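You operate a simulated robot arm through the tools that you are given. There is no shell and no other tool.

The job below is to be done with a simulated robot arm. You get a single attempt, and the scene is never put back.

Task
Put both tablets from the tray into well II of washer 1 and run Synthetics.
Fine: the drawer starts open; shut it before Start; switch off at End.

The check looks at the end state, three seconds after you hand in, the way a careful person would. Anything else that was tipped, shoved, dropped, spilled or broken makes it a failure.

Robot
A 6-joint arm with a two-finger parallel gripper, fixed in place. Base frame: the origin is at the foot of the arm, x ahead of it, y to its left, z up. Lengths are in mm, angles in rad, forces in N, time in s.
With the tool pointing down near the work surface it reaches from about 240 to 640 mm from the base axis. Its first joint turns from -1.152 to 1.152 rad. Payload 2.7 kg.
The tool frame sits at the grasp point between the pads (the TCP): z along the fingers, y along the line on which they close. The tips reach 23 mm beyond it. The gripper opens to 94 mm. The fingers are 38 mm wide and 10 mm thick; the gripper's body (54 by 96 mm) begins 39 mm behind the TCP.
Orientation is told as [roll, pitch, yaw] about the base's x, y, z axes, in that order, counted from this pose: with the fingers straight down and closing along the base's y, the tool's x points along the base's -x, its y along +y and its z along -z.

Tools
- The arm moves only by the tool jog_arm. Its argument "rows" is a list of rows, each an object (a shift or turn left out is 0, a gripper value left out holds the last) with "slide": the shift along the base's x, y, z in mm, a list of three; "delta_rot": the turn, a rotation vector about the base's x, y, z in degrees, a list of three; "hand": the closure, from 0 (fully open) to 1 (shut). In form: [{"slide": [dx, dy, dz], "delta_rot": [rx, ry, rz], "hand": hand}, ...]. A call has 1 to 20 rows; each row is the pose to reach, as a shift and turn from the pose commanded when the call began. A row lasts 0.2 s, in which the tool goes at most 50 mm and 0.15 rad; a call with a longer step from one row to the next is refused whole, and so is a gripper value outside its range. Where a pose cannot be reached the arm comes as near as it can. A force on the tool above 90 N (or 10 N above the force at the start of the call, whichever is more), or a blocked arm, ends the call early, and 0.2 s more pass. The fingers move at their own pace (about 45 mm/s each) and stop on an object; they squeeze with about 36 N. The grip force told is the motor's: it shows also when the fingers shut on nothing. Time passes only in rows, and 0.2 s behind the last, so rows that repeat a pose let the fingers close. It gives the time, the measured TCP pose, the force on the tool (base axes), the opening and the grip force at its end, in the units of the frame above (readings bear some noise), with the torque about the TCP (base axes, N m) and any sound that the robot's microphone picked up.
- Cameras (640 x 400 px; columns grow to the right, rows downward): "scene" is fixed at [67.4, -433.2, 1392]; the picture's right is [0.81, -0.59, 0.00], its down [-0.40, -0.55, -0.73] and it looks along [0.43, 0.59, -0.68] (base axes); focal length 324 px, centre (320, 200). "wrist" rides on the gripper at [86, 16, -75] in the tool frame; the picture's right is [-0.18, 0.98, 0.00], its down [-0.58, -0.11, -0.81] and it looks along [-0.79, -0.15, 0.59] (tool axes); focal length 243 px, centre (320, 200).
- grab_frame(camera): a new picture of that camera. It takes no simulated time.
- point_at(camera, pixels): for up to 12 pixels [column, row] of the newest picture of that camera ("zoom" is the newest enlarged one), the place [x, y, z] in the base frame of the surface seen there, good to about 2 mm. It takes no simulated time.
- zoom(camera, box): a new picture of the part [left, top, right, bottom] of that camera's present view, enlarged. It takes no simulated time.
- sign_off(): hands the job in; it is judged then, once.

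Leave the gripper open and the arm clear of the work at the hand-in unless told otherwise.

The tools are called after "Emit:" as a command line: name --argument value ..., lists and objects as JSON in quotes. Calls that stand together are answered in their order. jog_arm: Moves the arm, as the interface text tells. Its arguments: {"type":"object","properties":{"rows":{"type":"array"}},"required":["rows"]} The other tools are called the same way: grab_frame (camera) takes a picture; point_at (camera, pixels) gives the place of the surface under pixels of a picture; zoom (camera, box) takes an enlarged picture of a part of a camera's view; sign_off () hands the job in.

At the start:

```text
clock: 0.0
tcp_pos: [382.4, 100.8, 1111.8]
ee_rot: [0.0, -0.002, -0.001]
wrist_force: [0.0, -0.3, 0.7]
torque: [-0.02, -0.06, 0.01]
gripper_width: 94.1
grip_force: 0.2
```

scene: 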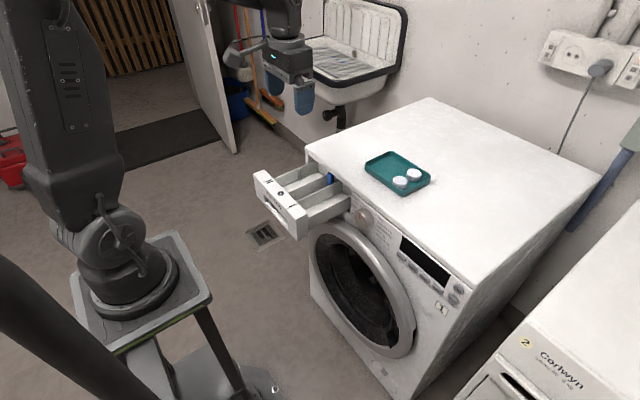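
wrist: 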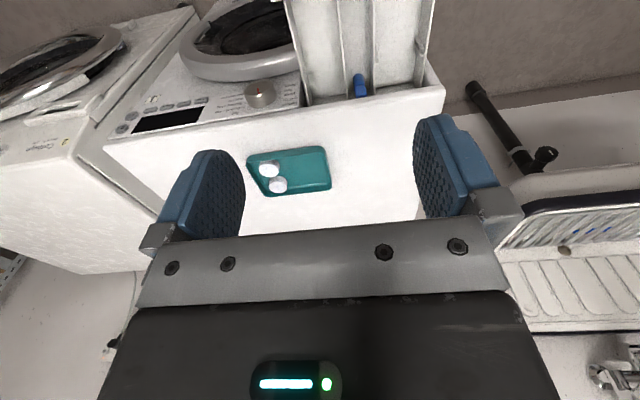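

The scene shows an open drawer near (300,195), a green tray with two white tablets near (407,177), and the washer panel near (430,265). I'll zoom in on the details.

Emit:
zoom --camera "scene" --box '[240, 140, 380, 240]'

Emit:
zoom --camera "scene" --box '[340, 190, 480, 310]'

Emit:
zoom --camera "scene" --box '[350, 140, 450, 210]'

Emit:
zoom --camera "wrist" --box '[100, 70, 320, 150]'

```text
4.00 times, centred on (310, 190) of scene
```

zoom: 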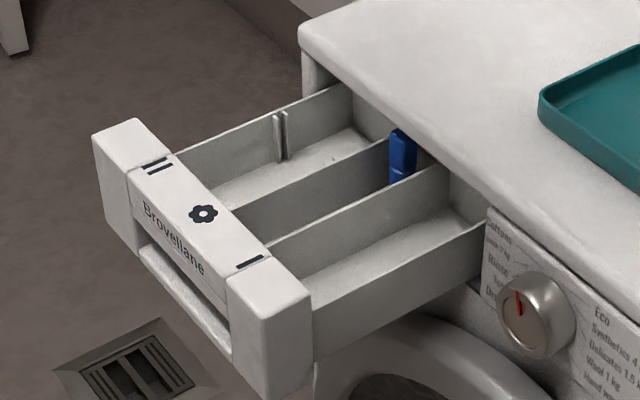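

```text
3.33 times, centred on (410, 250) of scene
```

zoom: 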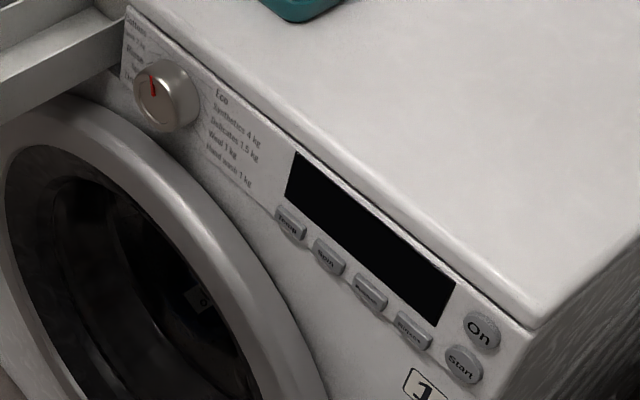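

```text
5.71 times, centred on (400, 175) of scene
```

zoom: 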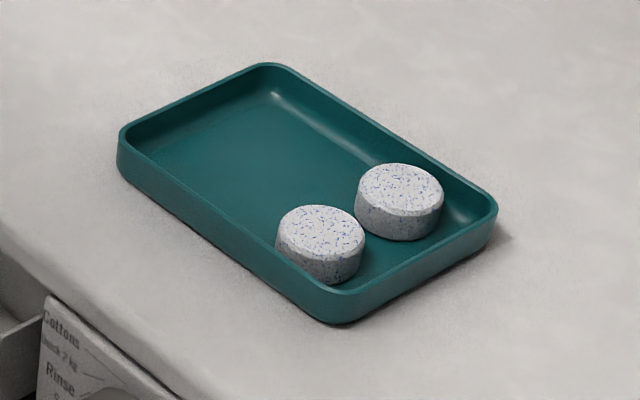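

```text
2.91 times, centred on (210, 110) of wrist
```

zoom: 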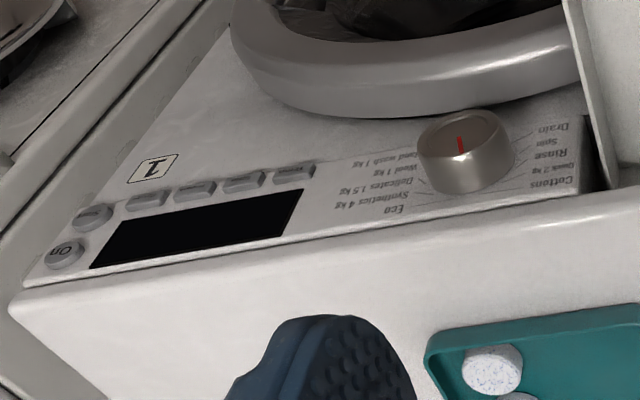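

Next I'll measure the tablets and tray in an enlarged view.

Emit:
zoom --camera "scene" --box '[350, 140, 450, 210]'

Emit:
point_at --camera "zoom" --pixels '[[321, 228], [281, 225], [361, 235], [400, 186], [358, 185], [442, 190], [220, 180], [130, 140], [265, 66], [492, 205], [335, 298], [520, 300]]'

Emit:
zoom --camera "scene" --box '[240, 140, 380, 240]'

Emit:
point_at --camera "zoom" --pixels '[[180, 152], [348, 88], [236, 207], [385, 143], [270, 240], [440, 170], [313, 310], [483, 228], [290, 180], [400, 140], [200, 213], [310, 175]]'

Emit:
point_at --camera "zoom" --pixels '[[108, 135], [130, 122], [150, 165], [250, 262], [232, 282], [305, 292], [150, 250], [170, 290], [270, 390], [400, 235], [320, 215], [280, 135]]'

```text
5.71 times, centred on (400, 175) of scene
```

zoom: 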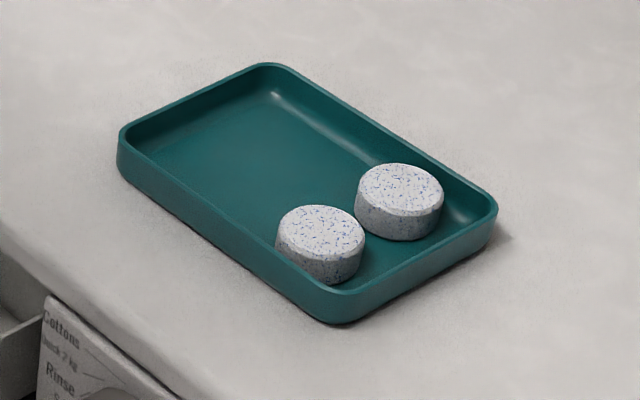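

```text
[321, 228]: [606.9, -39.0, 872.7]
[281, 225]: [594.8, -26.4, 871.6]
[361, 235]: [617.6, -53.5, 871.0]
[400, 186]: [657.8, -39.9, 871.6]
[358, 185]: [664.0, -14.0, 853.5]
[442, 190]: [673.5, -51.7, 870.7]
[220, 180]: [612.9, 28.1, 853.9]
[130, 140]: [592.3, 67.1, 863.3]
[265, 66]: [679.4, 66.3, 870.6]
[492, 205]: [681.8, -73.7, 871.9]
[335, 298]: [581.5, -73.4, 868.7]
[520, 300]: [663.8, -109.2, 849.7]
```

```text
4.00 times, centred on (310, 190) of scene
```

zoom: 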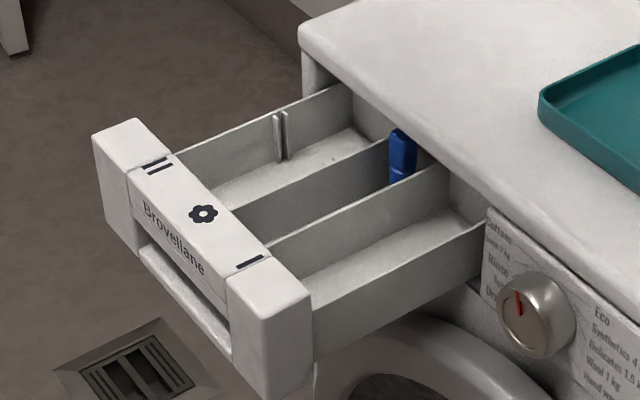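

```text
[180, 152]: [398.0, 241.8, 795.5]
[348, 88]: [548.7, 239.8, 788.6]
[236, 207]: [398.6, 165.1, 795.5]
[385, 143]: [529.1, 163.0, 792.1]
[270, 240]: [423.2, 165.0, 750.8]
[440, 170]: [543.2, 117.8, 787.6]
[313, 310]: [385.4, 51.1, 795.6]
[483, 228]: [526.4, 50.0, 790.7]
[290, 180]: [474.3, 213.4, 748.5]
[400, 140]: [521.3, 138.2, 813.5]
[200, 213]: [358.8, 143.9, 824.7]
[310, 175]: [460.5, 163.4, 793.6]
```

```text
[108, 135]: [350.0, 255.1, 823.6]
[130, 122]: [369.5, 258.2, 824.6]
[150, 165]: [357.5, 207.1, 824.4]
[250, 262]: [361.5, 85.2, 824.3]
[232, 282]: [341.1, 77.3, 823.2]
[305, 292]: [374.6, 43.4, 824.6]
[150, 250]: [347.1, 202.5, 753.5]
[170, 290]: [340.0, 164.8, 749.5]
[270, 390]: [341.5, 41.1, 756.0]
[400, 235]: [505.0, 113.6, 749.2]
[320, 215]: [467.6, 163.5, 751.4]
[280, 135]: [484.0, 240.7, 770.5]
```

Now I'll measure the panel: dial, buttons and display.

Emit:
zoom --camera "scene" --box '[340, 195, 410, 245]'

Emit:
point_at --camera "zoom" --pixels '[[130, 140], [175, 130], [240, 150], [200, 100], [210, 210], [320, 100], [320, 200], [120, 20], [400, 180], [180, 160], [260, 210], [150, 190]]'

Emit:
zoom --camera "scene" --box '[395, 230, 475, 310]'

Emit:
point_at --camera "zoom" --pixels '[[270, 180], [200, 60], [340, 140], [376, 168], [342, 213], [250, 170], [360, 190], [100, 60], [160, 100], [210, 150], [60, 10], [300, 260]]'

```text
8.00 times, centred on (375, 220) of scene
```

zoom: 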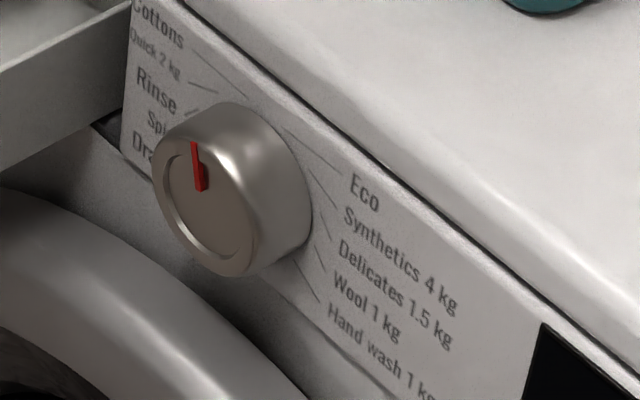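

```text
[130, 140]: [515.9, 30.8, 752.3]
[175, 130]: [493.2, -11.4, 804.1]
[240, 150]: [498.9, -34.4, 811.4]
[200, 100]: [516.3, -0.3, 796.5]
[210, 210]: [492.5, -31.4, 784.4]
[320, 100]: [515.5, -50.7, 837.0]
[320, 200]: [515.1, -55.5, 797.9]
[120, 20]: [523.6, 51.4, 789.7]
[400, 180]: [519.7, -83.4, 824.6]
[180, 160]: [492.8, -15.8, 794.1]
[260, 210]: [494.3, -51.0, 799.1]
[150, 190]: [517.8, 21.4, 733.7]
```

```text
5.00 times, centred on (435, 270) of scene
```

zoom: 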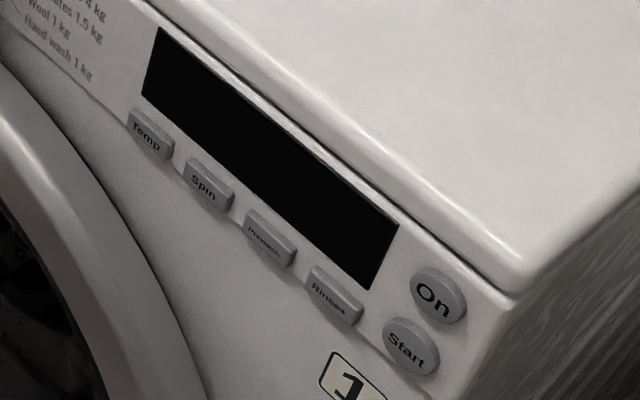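

```text
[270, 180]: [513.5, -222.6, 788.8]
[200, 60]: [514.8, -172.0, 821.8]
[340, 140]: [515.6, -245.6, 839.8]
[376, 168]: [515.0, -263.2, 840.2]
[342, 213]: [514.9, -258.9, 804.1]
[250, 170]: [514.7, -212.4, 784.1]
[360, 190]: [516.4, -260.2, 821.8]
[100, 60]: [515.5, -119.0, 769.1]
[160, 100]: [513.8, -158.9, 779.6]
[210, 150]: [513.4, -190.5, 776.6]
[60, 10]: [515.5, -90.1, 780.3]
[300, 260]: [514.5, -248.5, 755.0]
```

Now the buttons and dial edge in the current enlarged view.

Emit:
point_at --camera "zoom" --pixels '[[434, 297], [416, 275], [458, 300], [430, 315], [408, 348], [388, 330], [432, 360], [400, 365], [335, 295], [470, 330], [480, 290], [500, 300]]'

Emit:
zoom --camera "scene" --box '[350, 200, 390, 235]'

Emit:
point_at --camera "zoom" --pixels '[[50, 140], [75, 210], [100, 260], [180, 350], [230, 330], [210, 240], [110, 110], [150, 220], [110, 140], [125, 190], [340, 200], [250, 60]]'

```text
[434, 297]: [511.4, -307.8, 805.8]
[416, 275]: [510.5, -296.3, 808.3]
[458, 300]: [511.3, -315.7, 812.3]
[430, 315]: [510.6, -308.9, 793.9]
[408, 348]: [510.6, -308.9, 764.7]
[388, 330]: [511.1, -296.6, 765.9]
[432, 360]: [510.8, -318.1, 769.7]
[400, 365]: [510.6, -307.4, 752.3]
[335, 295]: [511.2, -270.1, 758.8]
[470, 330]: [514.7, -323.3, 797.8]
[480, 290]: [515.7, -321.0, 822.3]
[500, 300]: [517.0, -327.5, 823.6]
```

```text
11.43 times, centred on (370, 218) of scene
```

zoom: 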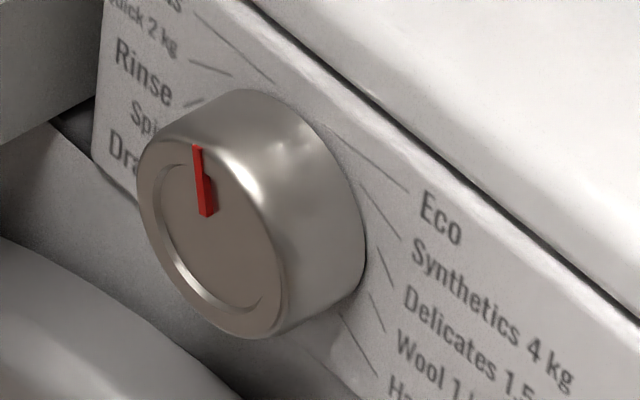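

```text
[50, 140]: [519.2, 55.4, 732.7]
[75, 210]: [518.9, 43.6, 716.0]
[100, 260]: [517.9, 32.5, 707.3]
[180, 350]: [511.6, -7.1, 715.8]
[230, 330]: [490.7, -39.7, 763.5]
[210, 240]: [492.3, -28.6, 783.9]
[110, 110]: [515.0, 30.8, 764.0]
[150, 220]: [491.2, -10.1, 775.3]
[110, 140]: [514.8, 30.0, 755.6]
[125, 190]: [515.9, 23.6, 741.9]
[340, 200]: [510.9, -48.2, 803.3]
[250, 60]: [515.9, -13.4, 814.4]
```

Dial cap centre is about (492,-29,784), the panel face is x≈515, and On and Start are at about (511,-308,806) and (511,-308,765). Well II lies at y 164–241 with its floor at z≈748. I'll move over the tray to look at the tablets from above, partly closing the hand.

Emit:
jog_arm --rows '[{"slide": [27, -17, -20], "hand": 0.45}, {"slide": [54, -35, -45]}, {"slide": [81, -52, -70]}, {"slide": [108, -70, -95]}, {"slide": [135, -87, -120]}, {"slide": [162, -105, -140]}, {"slide": [190, -122, -160]}, {"slide": [218, -140, -175]}, {"slide": [218, -140, -175]}]'

Emit:
grab_frame --camera "wrist"

Emit:
grab_frame --camera "scene"

```text
clock: 2.0
tcp_pos: [601.6, -40.6, 934.7]
ee_rot: [0.001, 0.001, 0.001]
wrist_force: [0.0, -0.2, -0.2]
torque: [-0.02, 0.0, 0.04]
gripper_width: 51.6
grip_force: 0.1
```

```text
taken
```

wrist: 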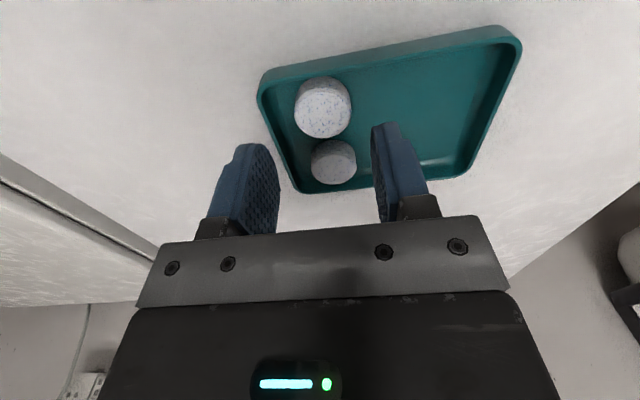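

```text
taken
```

scene: 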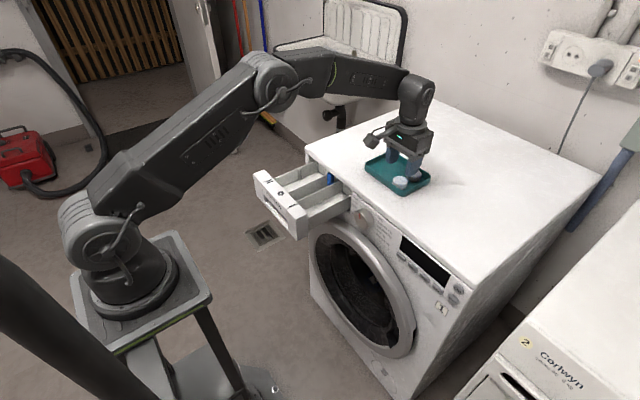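

In the wrist picture the near tablet is at (323,108), the far one at (334,162). I'll enlarge and measure them.

Emit:
zoom --camera "wrist" --box '[240, 60, 400, 200]'

Emit:
point_at --camera "wrist" --pixels '[[325, 118], [299, 115], [349, 113], [324, 134], [323, 92], [334, 172], [313, 170], [355, 170], [335, 183], [264, 90], [300, 190], [278, 110]]'

Emit:
point_at --camera "wrist" --pixels '[[320, 80], [380, 60], [290, 70], [400, 90], [440, 150], [330, 188], [285, 140], [297, 185], [360, 130], [300, 90], [500, 35], [470, 172]]'

```text
2.86 times, centred on (320, 130) of wrist
```

zoom: 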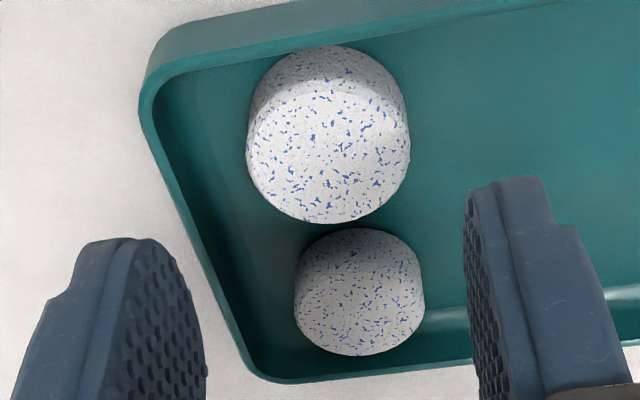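

```text
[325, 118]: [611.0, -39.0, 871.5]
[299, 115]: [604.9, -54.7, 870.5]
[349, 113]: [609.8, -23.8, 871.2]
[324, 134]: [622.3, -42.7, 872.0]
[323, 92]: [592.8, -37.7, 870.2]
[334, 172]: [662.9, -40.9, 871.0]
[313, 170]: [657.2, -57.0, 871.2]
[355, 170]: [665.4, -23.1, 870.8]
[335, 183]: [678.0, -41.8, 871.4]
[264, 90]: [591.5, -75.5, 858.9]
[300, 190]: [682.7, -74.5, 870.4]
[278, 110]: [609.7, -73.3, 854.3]
```

```text
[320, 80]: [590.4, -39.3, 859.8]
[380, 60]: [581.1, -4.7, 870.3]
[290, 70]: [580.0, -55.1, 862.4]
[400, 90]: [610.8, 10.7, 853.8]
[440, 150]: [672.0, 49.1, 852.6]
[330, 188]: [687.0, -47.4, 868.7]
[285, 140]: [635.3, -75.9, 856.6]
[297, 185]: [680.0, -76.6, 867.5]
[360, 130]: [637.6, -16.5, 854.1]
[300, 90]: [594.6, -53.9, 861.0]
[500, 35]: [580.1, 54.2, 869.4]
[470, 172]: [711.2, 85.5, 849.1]
```

Near tablet centre is (607.5,-39.5), top z≈871.5; far tablet is (661.5,-40.5); tray floor z≈854, side wall y≈-75. I'll set the opening to about 46 mm and go down around the near tablet, stopping just above it to check.

Emit:
jog_arm --rows '[{"slide": [8, 2.5, 0], "hand": 0.51}, {"slide": [8, 2.5, -15]}, {"slide": [8, 2.5, -30]}, {"slide": [8, 2.5, -32]}, {"slide": [8, 2.5, -32]}]'

Emit:
grab_frame --camera "wrist"

Emit:
zoom --camera "scene" --box '[350, 140, 450, 210]'

```text
clock: 3.2
tcp_pos: [608.7, -37.4, 903.9]
ee_rot: [-0.001, -0.003, -0.001]
wrist_force: [-0.4, -0.3, 0.5]
torque: [0.01, -0.03, 0.0]
gripper_width: 46.1
grip_force: 0.0
```

```text
taken
```

wrist: 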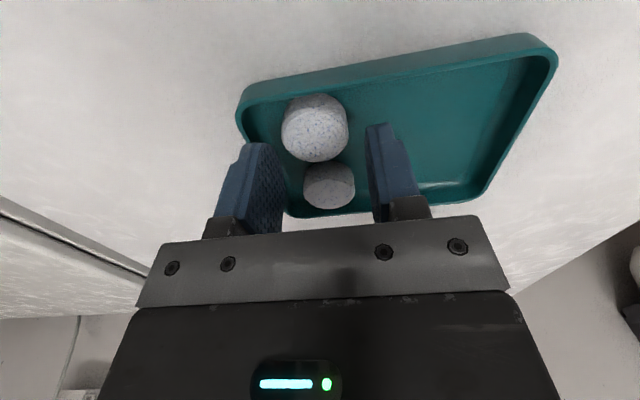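

```text
5.71 times, centred on (400, 175) of scene
```

zoom: 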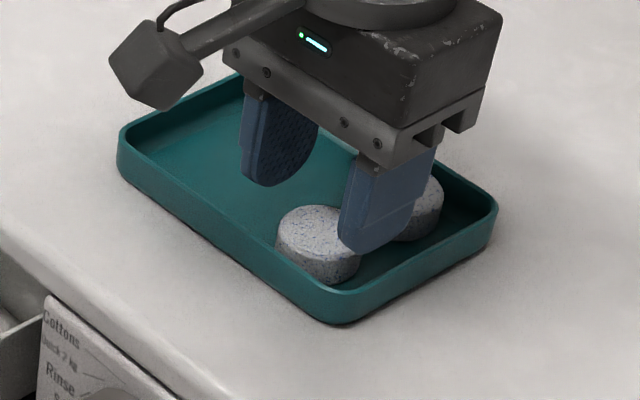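

The fingers straddle the near tablet and clear the tray wall. I'll lower to TCP z≈880 and close.

Emit:
jog_arm --rows '[{"slide": [0, 0, -10]}, {"slide": [0, 0, -18]}, {"slide": [0, 0, -24]}, {"slide": [0, 0, -24]}, {"slide": [0, 0, -24], "hand": 0.8}, {"slide": [0, 0, -24], "hand": 0.8}, {"slide": [0, 0, -24], "hand": 0.8}, {"slide": [0, 0, -24], "hand": 0.8}]'

Emit:
zoom --camera "scene" --box '[350, 140, 450, 210]'

```text
clock: 5.0
tcp_pos: [609.0, -37.4, 880.9]
ee_rot: [0.0, -0.001, 0.0]
wrist_force: [0.7, -0.2, 0.3]
torque: [0.0, 0.0, -0.04]
gripper_width: 35.6
grip_force: 35.6
```

```text
5.71 times, centred on (400, 175) of scene
```

zoom: 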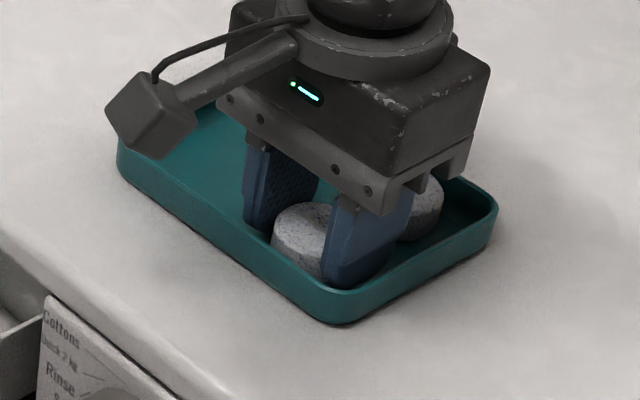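

The tablet is gripped at 35.6 mm with 35.6 N. I'll lift it straight up and carry it over well II.

Emit:
jog_arm --rows '[{"slide": [0, 0, 15]}, {"slide": [0, 0, 40]}, {"slide": [0, 0, 65]}, {"slide": [-15, 25, 70]}, {"slide": [-37, 60, 70]}, {"slide": [-59, 95, 70]}, {"slide": [-81, 131, 70]}, {"slide": [-103, 167, 70]}, {"slide": [-125, 203, 70]}, {"slide": [-148, 239, 70]}, {"slide": [-148, 239, 50]}, {"slide": [-148, 239, 50]}]'

Emit:
grab_frame --camera "wrist"

Emit:
grab_frame --camera "scene"

Emit:
zoom --camera "scene" --box '[240, 110, 380, 240]'

```text
clock: 7.6
tcp_pos: [460.7, 200.6, 931.2]
ee_rot: [-0.001, -0.001, 0.0]
wrist_force: [-0.8, -0.3, 0.3]
torque: [-0.01, -0.03, 0.02]
gripper_width: 35.9
grip_force: 36.3
```

```text
taken
```

wrist: 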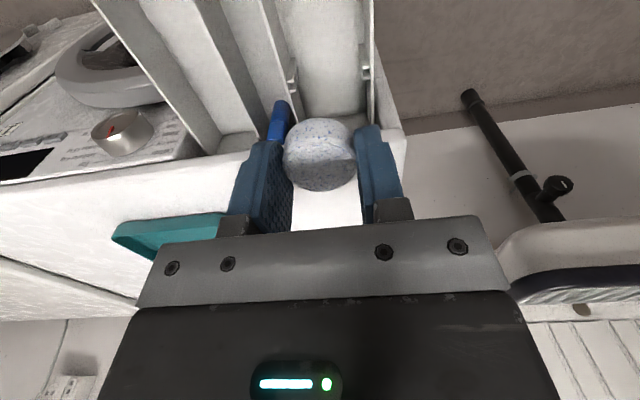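

```text
taken
```

scene: 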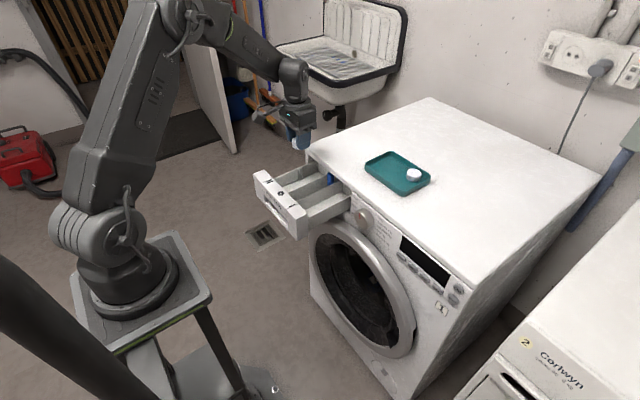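

```text
3.08 times, centred on (310, 175) of scene
```

zoom: 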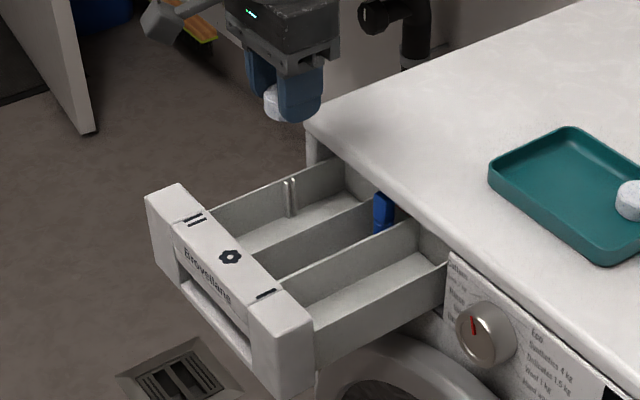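

I can see slot ribs in well II at (292,78) and (365,70) in the wrist picture. I'll measure those, the well floor and the walls.

Emit:
point_at --camera "wrist" --pixels '[[292, 78], [293, 90], [365, 65], [365, 78], [330, 60], [330, 20], [278, 60], [371, 40], [330, 100], [287, 108], [395, 130], [330, 5]]'

Emit:
zoom --camera "wrist" --box '[220, 0, 420, 160]'

```text
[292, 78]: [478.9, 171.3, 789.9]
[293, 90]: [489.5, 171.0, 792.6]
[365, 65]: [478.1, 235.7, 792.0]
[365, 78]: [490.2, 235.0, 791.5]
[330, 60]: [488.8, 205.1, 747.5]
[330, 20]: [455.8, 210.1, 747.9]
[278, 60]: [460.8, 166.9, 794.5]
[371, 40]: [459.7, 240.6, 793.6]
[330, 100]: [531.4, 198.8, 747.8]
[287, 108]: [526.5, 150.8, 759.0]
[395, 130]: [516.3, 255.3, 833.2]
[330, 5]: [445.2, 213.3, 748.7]
```

```text
2.50 times, centred on (320, 80) of wrist
```

zoom: 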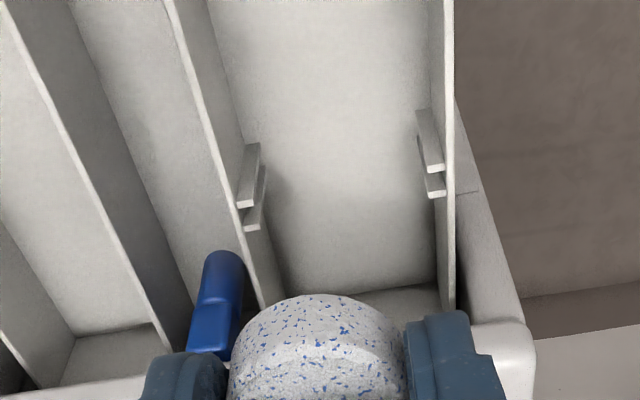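

The ribs span x 476–492, and the well's inner width is y 169–239 with floor z≈748. I'll release the first tablet at x≈452, clear of the ribs. Lowering now to just above the floor.

Emit:
jog_arm --rows '[{"slide": [-8, 1.5, -20]}, {"slide": [-8, 1.5, -50]}, {"slide": [-8, 1.5, -80]}, {"slide": [-8, 1.5, -105]}, {"slide": [-8, 1.5, -105]}]'

Emit:
zoom --camera "scene" --box '[240, 110, 380, 240]'

Emit:
grab_frame --camera "wrist"

```text
clock: 8.8
tcp_pos: [453.0, 200.9, 825.7]
ee_rot: [-0.001, -0.001, 0.001]
wrist_force: [0.4, 0.2, -1.1]
torque: [-0.03, 0.0, 0.0]
gripper_width: 35.8
grip_force: 35.3
```

```text
3.08 times, centred on (310, 175) of scene
```

zoom: 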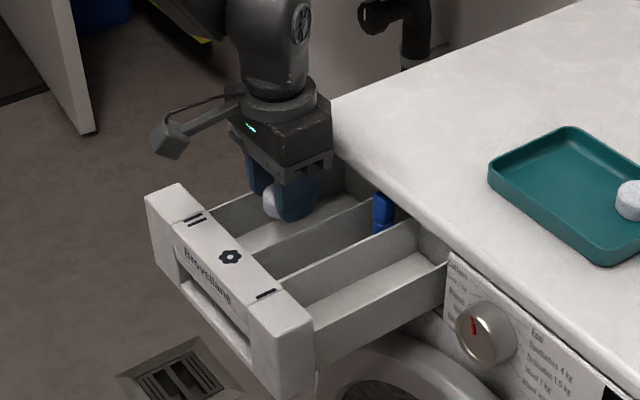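

```text
taken
```

wrist: 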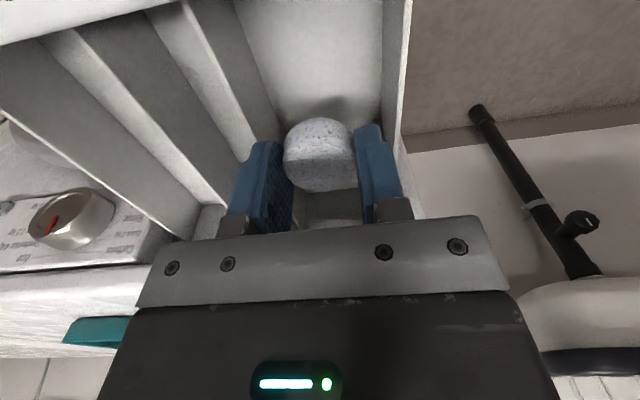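

Everything is lined up. The y reading is slightly low, so I'll shift +2 in y, lower to TCP z≈779 and open slightly to release.

Emit:
jog_arm --rows '[{"slide": [0, 2, -15]}, {"slide": [0, 2, -30]}, {"slide": [0, 2, -40]}, {"slide": [0, 2, -46]}, {"slide": [0, 2, -46]}, {"slide": [0, 2, -46], "hand": 0.55}, {"slide": [0, 2, -46], "hand": 0.55}, {"slide": [0, 2, -46], "hand": 0.55}]'

Emit:
grab_frame --camera "wrist"

Emit:
zoom --camera "scene" --box '[240, 110, 380, 240]'

```text
clock: 10.6
tcp_pos: [453.5, 204.5, 779.5]
ee_rot: [0.0, -0.003, 0.001]
wrist_force: [0.2, 0.3, 0.1]
torque: [-0.03, -0.01, -0.01]
gripper_width: 42.4
grip_force: 0.0
```

```text
taken
```

wrist: 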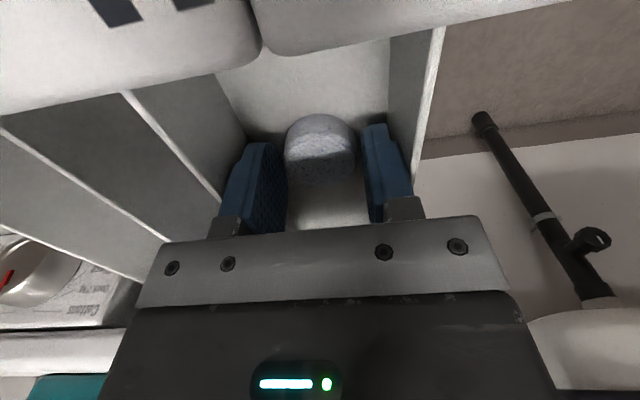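

```text
3.08 times, centred on (310, 175) of scene
```

zoom: 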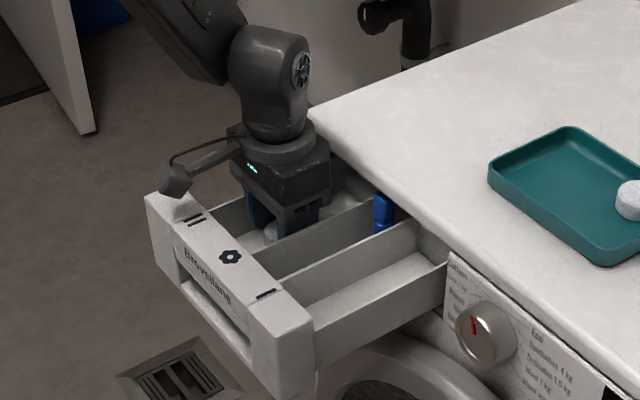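

The tablet is released in the well. I'll rise straight up and check it.

Emit:
jog_arm --rows '[{"slide": [0, 0, 15]}, {"slide": [0, 0, 45]}, {"slide": [0, 0, 85]}, {"slide": [0, 0, 130]}, {"slide": [0, 0, 155]}, {"slide": [0, 0, 155]}]'

Emit:
grab_frame --camera "wrist"

Emit:
zoom --camera "scene" --box '[240, 110, 380, 240]'

```text
clock: 12.0
tcp_pos: [452.0, 205.9, 934.5]
ee_rot: [0.0, -0.001, 0.0]
wrist_force: [1.4, -0.1, -0.2]
torque: [-0.07, -0.01, -0.03]
gripper_width: 42.4
grip_force: 0.1
```

```text
taken
```

wrist: 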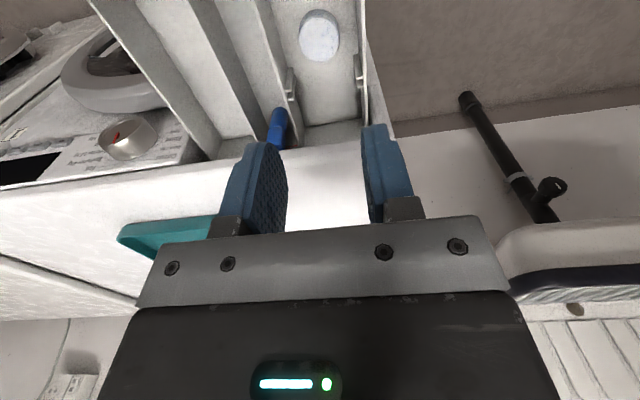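

```text
3.08 times, centred on (310, 175) of scene
```

zoom: 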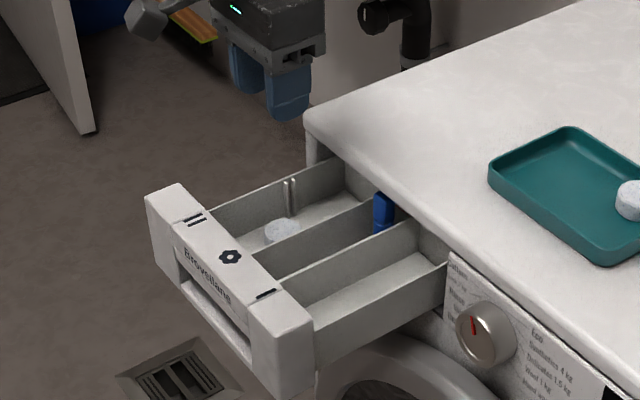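

Tablet one lies flat in well II. Now the far tablet at (661.5,-40.5): I'll move above it.

Emit:
jog_arm --rows '[{"slide": [20, -24, 10], "hand": 0.51}, {"slide": [46, -55, 15]}, {"slide": [73, -86, 15]}, {"slide": [100, -118, 15]}, {"slide": [127, -150, 15]}, {"slide": [154, -182, 15]}, {"slide": [181, -214, 15]}, {"slide": [207, -243.5, 15]}, {"slide": [207, -243.5, -10]}, {"slide": [207, -243.5, -30]}, {"slide": [207, -243.5, -30]}]'

Emit:
grab_frame --camera "wrist"

Emit:
zoom --camera "scene" --box '[350, 140, 450, 210]'

```text
clock: 14.4
tcp_pos: [640.2, -37.9, 904.8]
ee_rot: [0.0, -0.003, 0.001]
wrist_force: [-0.5, 0.3, 0.5]
torque: [0.0, 0.03, -0.01]
gripper_width: 46.1
grip_force: 0.0
out of reach, approached as far as the arm can: row 8, 9, 10, 11
```

```text
taken
```

wrist: 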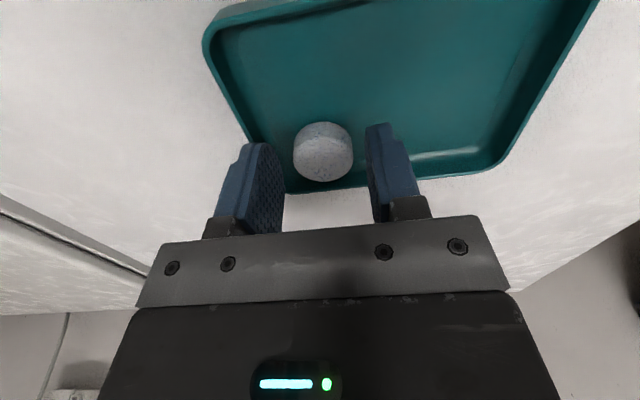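

```text
5.71 times, centred on (400, 175) of scene
```

zoom: 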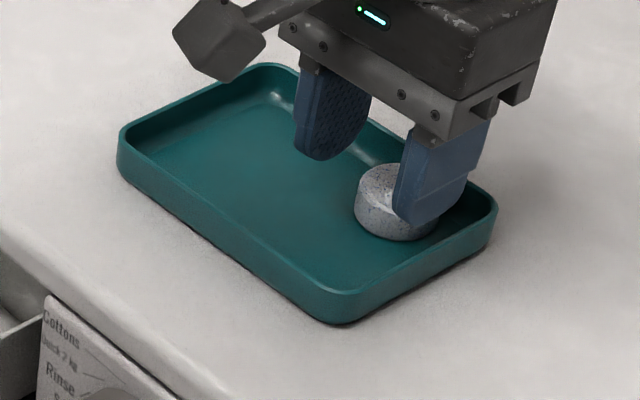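

The arm's downward reach stops at x≈640. I'll back up, then tilt the fingers about 12° forward (about −y) to gain reach.

Emit:
jog_arm --rows '[{"slide": [-10, 0, 10], "delta_rot": [0, -3, 0]}, {"slide": [-20, 0, 20], "delta_rot": [0, -8, 0]}, {"slide": [-20, 0, 20], "delta_rot": [0, -12, 0]}, {"slide": [-20, 0, 20], "delta_rot": [0, -12, 0]}]'

```text
clock: 15.4
tcp_pos: [620.3, -38.3, 925.0]
ee_rot: [0.0, -0.21, 0.0]
wrist_force: [0.6, 0.2, 0.0]
torque: [-0.02, -0.01, 0.01]
gripper_width: 46.1
grip_force: 0.0
```

The reference follows the achieved pose. Now I'll go forward over the far tablet at TCP (653,-37.5,905) with the tilt.

Emit:
jog_arm --rows '[{"slide": [15, 0.5, 0]}, {"slide": [33, 0.5, -5]}, {"slide": [33, 0.5, -20]}, {"slide": [33, 0.5, -20]}]'

Emit:
grab_frame --camera "wrist"

Emit:
zoom --camera "scene" --box '[350, 140, 450, 210]'

```text
clock: 16.4
tcp_pos: [654.0, -38.9, 903.2]
ee_rot: [0.0, -0.213, -0.001]
wrist_force: [0.2, -0.4, 0.5]
torque: [0.02, -0.01, 0.03]
gripper_width: 46.2
grip_force: 0.1
```

```text
taken
```

wrist: 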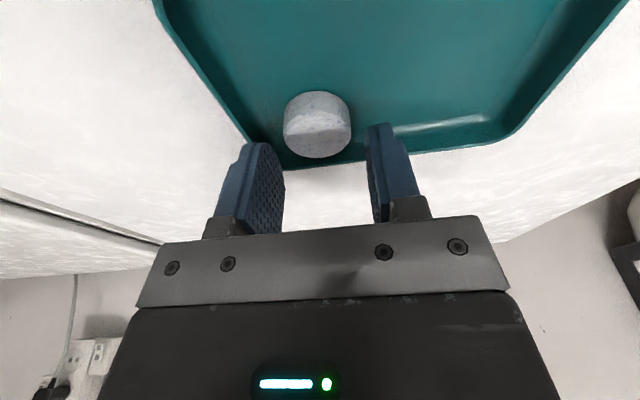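

```text
5.71 times, centred on (400, 175) of scene
```

zoom: 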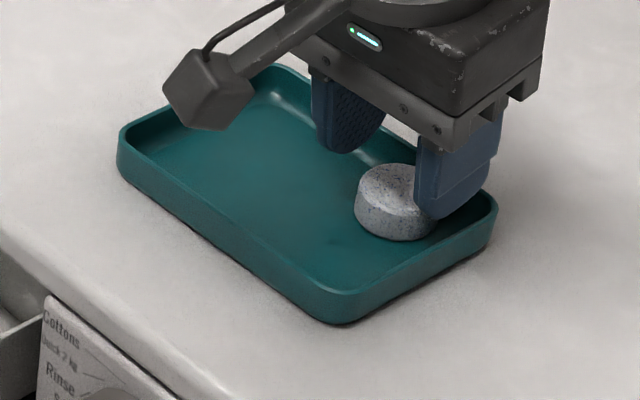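

The fingers straddle the far tablet. I'll shift slightly back from the tray's rounded corner, lower gently and close.

Emit:
jog_arm --rows '[{"slide": [-3, 0.7, -8]}, {"slide": [-3, 0.7, -15]}, {"slide": [-3, 0.7, -20]}, {"slide": [-3, 0.7, -23.5]}, {"slide": [-3, 0.7, -23.5]}]'

Emit:
zoom --camera "scene" --box '[350, 140, 450, 210]'

Emit:
zoom --camera "wrist" --box '[200, 60, 440, 240]'

```text
clock: 17.6
tcp_pos: [651.1, -37.2, 880.4]
ee_rot: [0.0, -0.213, 0.004]
wrist_force: [-1.2, 1.2, 5.6]
torque: [0.02, 0.12, 0.02]
gripper_width: 46.2
grip_force: 0.0
```

```text
5.71 times, centred on (400, 175) of scene
```

zoom: 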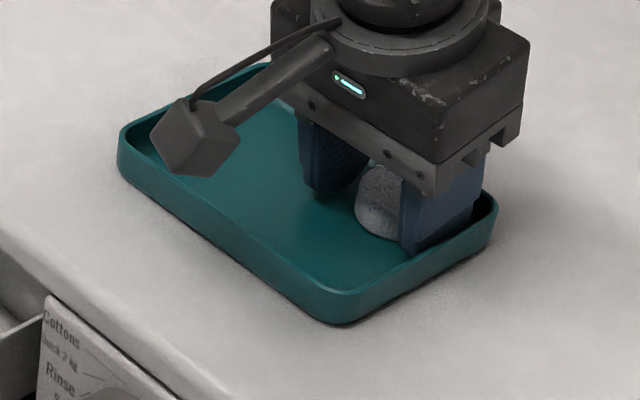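

```text
2.22 times, centred on (320, 150) of wrist
```

zoom: 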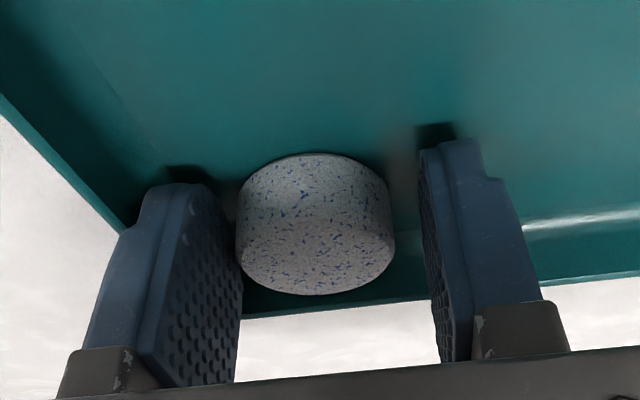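

A 5.6 N upward force means slight contact with the tray. I'll rise 2 mm and then close on the tablet.

Emit:
jog_arm --rows '[{"slide": [0, 0, 2]}, {"slide": [0, 0, 2]}, {"slide": [0, 0, 2], "hand": 0.8}, {"slide": [0, 0, 2], "hand": 0.8}, {"slide": [0, 0, 2], "hand": 0.8}, {"slide": [0, 0, 2], "hand": 0.8}]'

Emit:
zoom --camera "wrist" --box '[200, 60, 440, 240]'

```text
clock: 19.0
tcp_pos: [651.5, -38.4, 881.2]
ee_rot: [0.001, -0.21, 0.001]
wrist_force: [-0.3, -0.7, 0.1]
torque: [0.02, 0.0, 0.02]
gripper_width: 35.8
grip_force: 36.3
```

```text
2.22 times, centred on (320, 150) of wrist
```

zoom: 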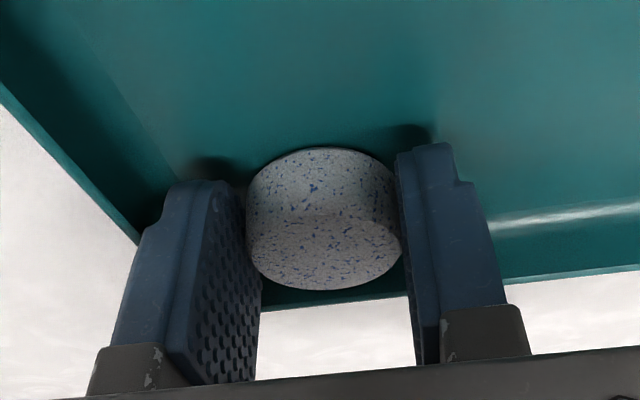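

Gripped at 35.8 mm. I'll lift it, and check exactly where tablet one lies in the well and the drawer front's inner edge.

Emit:
jog_arm --rows '[{"slide": [0, 0, 15]}, {"slide": [0, 0, 40]}, {"slide": [-15, 10, 65]}, {"slide": [-40, 35, 70], "delta_rot": [0, 4, 0]}, {"slide": [-65, 65, 70], "delta_rot": [0, 8, 0]}, {"slide": [-90, 95, 70], "delta_rot": [0, 12, 0]}, {"slide": [-120, 125, 70], "delta_rot": [0, 12, 0]}, {"slide": [-150, 155, 70], "delta_rot": [0, 12, 0]}, {"slide": [-180, 185, 70], "delta_rot": [0, 12, 0]}, {"slide": [-210, 215, 70], "delta_rot": [0, 12, 0]}, {"slide": [-238, 241, 70], "delta_rot": [0, 12, 0]}, {"slide": [-238, 241, 50], "delta_rot": [0, 12, 0]}, {"slide": [-238, 241, 50], "delta_rot": [0, 12, 0]}]'

Emit:
grab_frame --camera "wrist"

Emit:
zoom --camera "scene" --box '[240, 110, 380, 240]'

Emit:
point_at --camera "zoom" --pixels '[[282, 232], [268, 232], [295, 235], [282, 222], [225, 205], [212, 208], [250, 240], [262, 268], [316, 320], [207, 207], [205, 200], [300, 220]]'

```text
clock: 21.8
tcp_pos: [413.0, 202.5, 934.4]
ee_rot: [-0.001, -0.002, 0.0]
wrist_force: [-0.1, -0.3, -0.1]
torque: [0.02, 0.01, 0.0]
gripper_width: 35.9
grip_force: 35.8
```

```text
taken
```

wrist: 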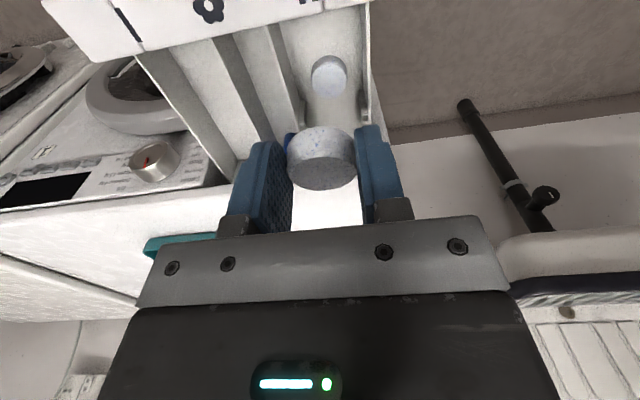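

```text
3.08 times, centred on (310, 175) of scene
```

zoom: 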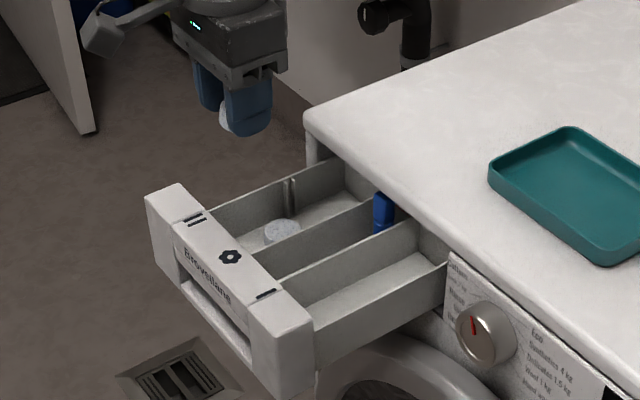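

```text
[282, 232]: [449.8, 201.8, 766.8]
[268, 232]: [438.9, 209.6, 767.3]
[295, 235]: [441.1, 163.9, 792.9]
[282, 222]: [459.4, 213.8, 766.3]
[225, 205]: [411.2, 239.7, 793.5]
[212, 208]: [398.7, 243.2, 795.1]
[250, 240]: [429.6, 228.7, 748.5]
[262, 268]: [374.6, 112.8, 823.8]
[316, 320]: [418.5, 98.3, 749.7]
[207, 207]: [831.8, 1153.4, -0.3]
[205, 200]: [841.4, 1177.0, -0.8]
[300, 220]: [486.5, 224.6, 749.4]
```

Measuring tablet one and the drawer front's inner edge from the wrist picture.

Emit:
point_at --camera "wrist" --pixels '[[329, 78], [312, 76], [346, 76], [329, 93], [329, 58], [300, 8], [310, 14], [345, 12], [290, 16], [362, 115], [330, 40], [321, 132]]'

Emit:
zoom --camera "wrist" --box '[240, 0, 400, 120]'

```text
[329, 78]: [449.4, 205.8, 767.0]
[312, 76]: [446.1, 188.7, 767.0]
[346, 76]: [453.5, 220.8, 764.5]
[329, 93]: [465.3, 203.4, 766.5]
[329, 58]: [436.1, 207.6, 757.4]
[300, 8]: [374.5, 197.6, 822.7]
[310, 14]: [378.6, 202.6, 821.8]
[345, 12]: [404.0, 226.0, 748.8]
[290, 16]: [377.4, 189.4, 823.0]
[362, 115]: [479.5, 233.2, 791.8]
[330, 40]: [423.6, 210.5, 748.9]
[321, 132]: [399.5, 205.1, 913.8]
```

```text
3.33 times, centred on (320, 60) of wrist
```

zoom: 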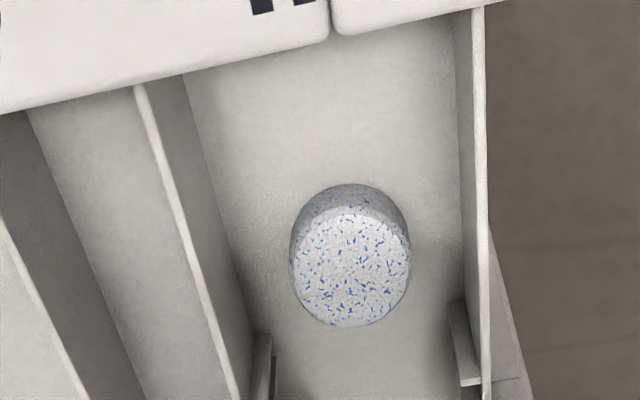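

Tablet one is centred at (450.5,205), and the drawer front's inner edge is x≈380. I'll lower tablet two just in front of tablet one (TCP z≈791, body above the drawer front), nudge +x to make room, then lower and release.

Emit:
jog_arm --rows '[{"slide": [-8, 0.5, -30]}, {"slide": [-8, 0.5, -65]}, {"slide": [-8, 0.5, -100]}, {"slide": [-8, 0.5, -125]}, {"slide": [-8, 0.5, -135]}, {"slide": [-8, 0.5, -142]}, {"slide": [-8, 0.5, -142]}]'

Emit:
grab_frame --camera "wrist"

Emit:
zoom --camera "scene" --box '[240, 110, 380, 240]'

```text
clock: 23.4
tcp_pos: [403.7, 203.9, 790.5]
ee_rot: [0.001, -0.002, 0.0]
wrist_force: [0.0, -0.4, -1.0]
torque: [-0.01, 0.02, 0.0]
gripper_width: 35.9
grip_force: 36.1
```

```text
taken
```

wrist: 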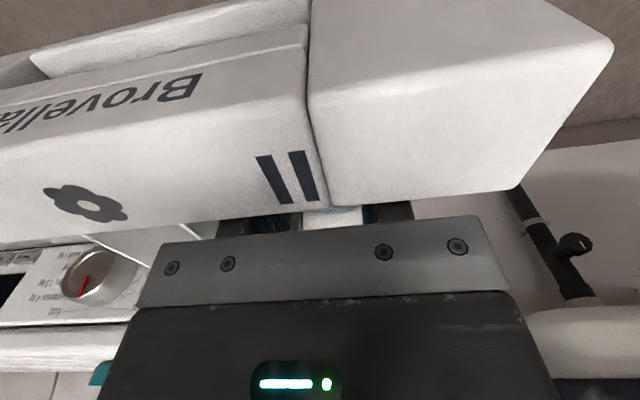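

```text
3.08 times, centred on (310, 175) of scene
```

zoom: 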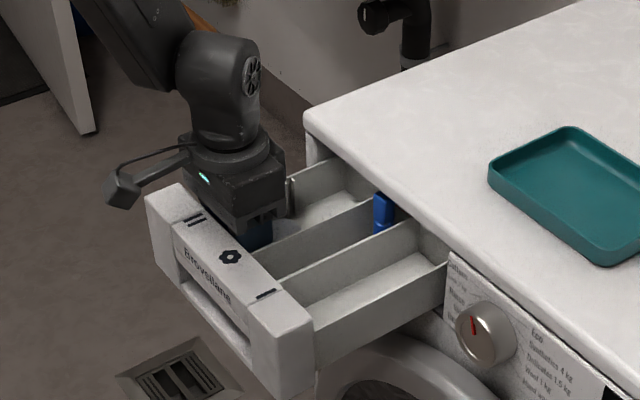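

Clear of contact so far. Now a slow +x nudge of 15 mm, then lower to z≈783 and release.

Emit:
jog_arm --rows '[{"slide": [4, 0, 0]}, {"slide": [8, 0, 0]}, {"slide": [12, 0, 0]}, {"slide": [15, 0, 0]}, {"slide": [14, 0, -4]}, {"slide": [14, 0, -7]}, {"slide": [14, 0, -7]}]'

Emit:
zoom --camera "scene" --box '[240, 110, 380, 240]'

```text
clock: 25.0
tcp_pos: [419.0, 203.5, 784.2]
ee_rot: [-0.001, -0.002, 0.0]
wrist_force: [0.1, -0.1, -0.2]
torque: [0.01, 0.01, 0.02]
gripper_width: 35.7
grip_force: 36.0
```

```text
3.08 times, centred on (310, 175) of scene
```

zoom: 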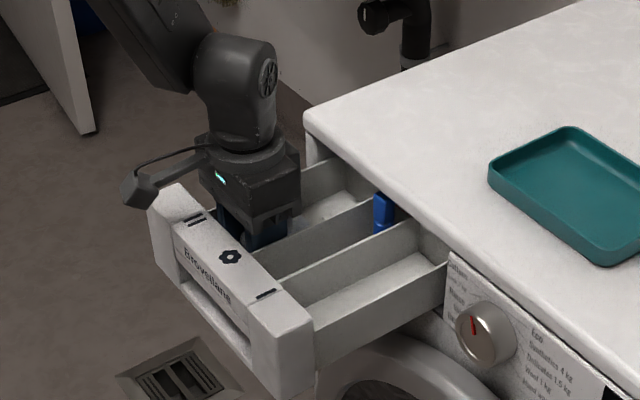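

No odd forces. I'll release, then lift straight up and look.

Emit:
jog_arm --rows '[{"slide": [0, 0, 0], "hand": 0.55}, {"slide": [0, 0, 0], "hand": 0.55}, {"slide": [0, 0, 0], "hand": 0.55}, {"slide": [0, 0, 15]}, {"slide": [0, 0, 45]}, {"slide": [0, 0, 85]}, {"slide": [0, 0, 130]}, {"slide": [0, 0, 160]}, {"slide": [0, 0, 160]}]'

Emit:
grab_frame --camera "wrist"

Emit:
zoom --camera "scene" --box '[240, 110, 380, 240]'

```text
clock: 27.0
tcp_pos: [418.7, 203.6, 945.6]
ee_rot: [0.0, 0.001, 0.0]
wrist_force: [0.1, 0.4, 0.1]
torque: [-0.01, -0.02, 0.0]
gripper_width: 42.3
grip_force: 0.0
```

```text
taken
```

wrist: 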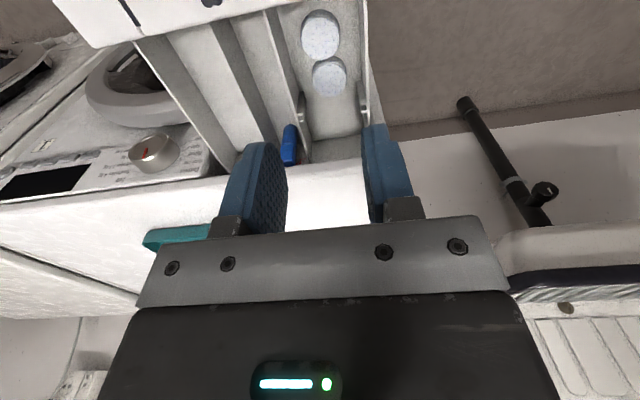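

```text
3.08 times, centred on (310, 175) of scene
```

zoom: 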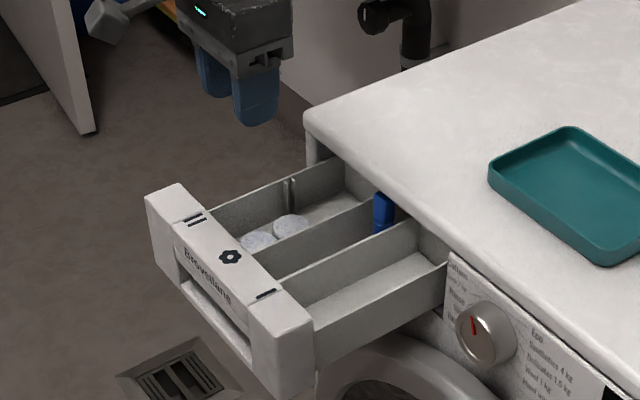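

Both tablets lie flat in well II. Next I'll shut the drawer: close the fingers, go in front of the drawer face (x≈340, y≈147) and then push +x with the finger edge at z 797–824.

Emit:
jog_arm --rows '[{"slide": [-28, -14, 0], "hand": 1}, {"slide": [-56, -28, 0]}, {"slide": [-84, -42, 0]}, {"slide": [-113, -57, 0]}, {"slide": [-113, -57, -40]}, {"slide": [-113, -57, -80]}, {"slide": [-113, -57, -110]}, {"slide": [-113, -57, -124]}, {"slide": [-113, -57, -124]}]'

Emit:
grab_frame --camera "scene"

Emit:
zoom --camera "scene" --box '[230, 110, 370, 240]'

```text
clock: 29.0
tcp_pos: [306.4, 147.4, 818.8]
ee_rot: [-0.001, -0.002, 0.001]
wrist_force: [0.1, -0.2, -0.6]
torque: [-0.02, 0.01, 0.0]
gripper_width: 0.0
grip_force: 35.7
```

```text
taken
```

scene: 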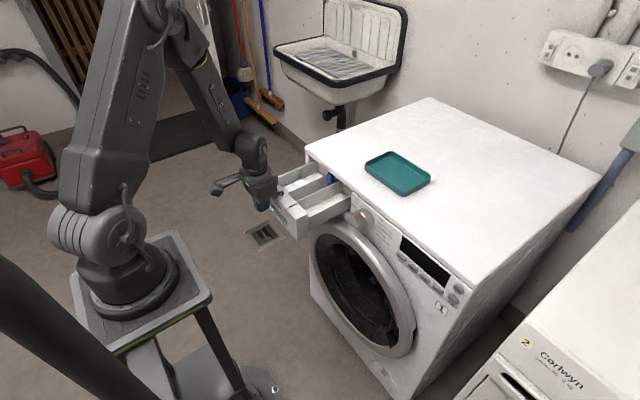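

```text
3.08 times, centred on (300, 175) of scene
```

zoom: 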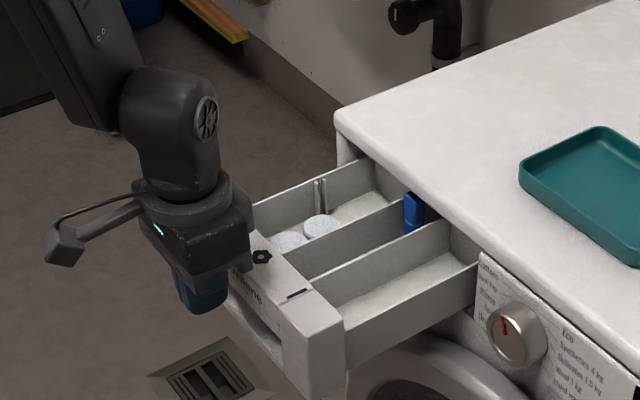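

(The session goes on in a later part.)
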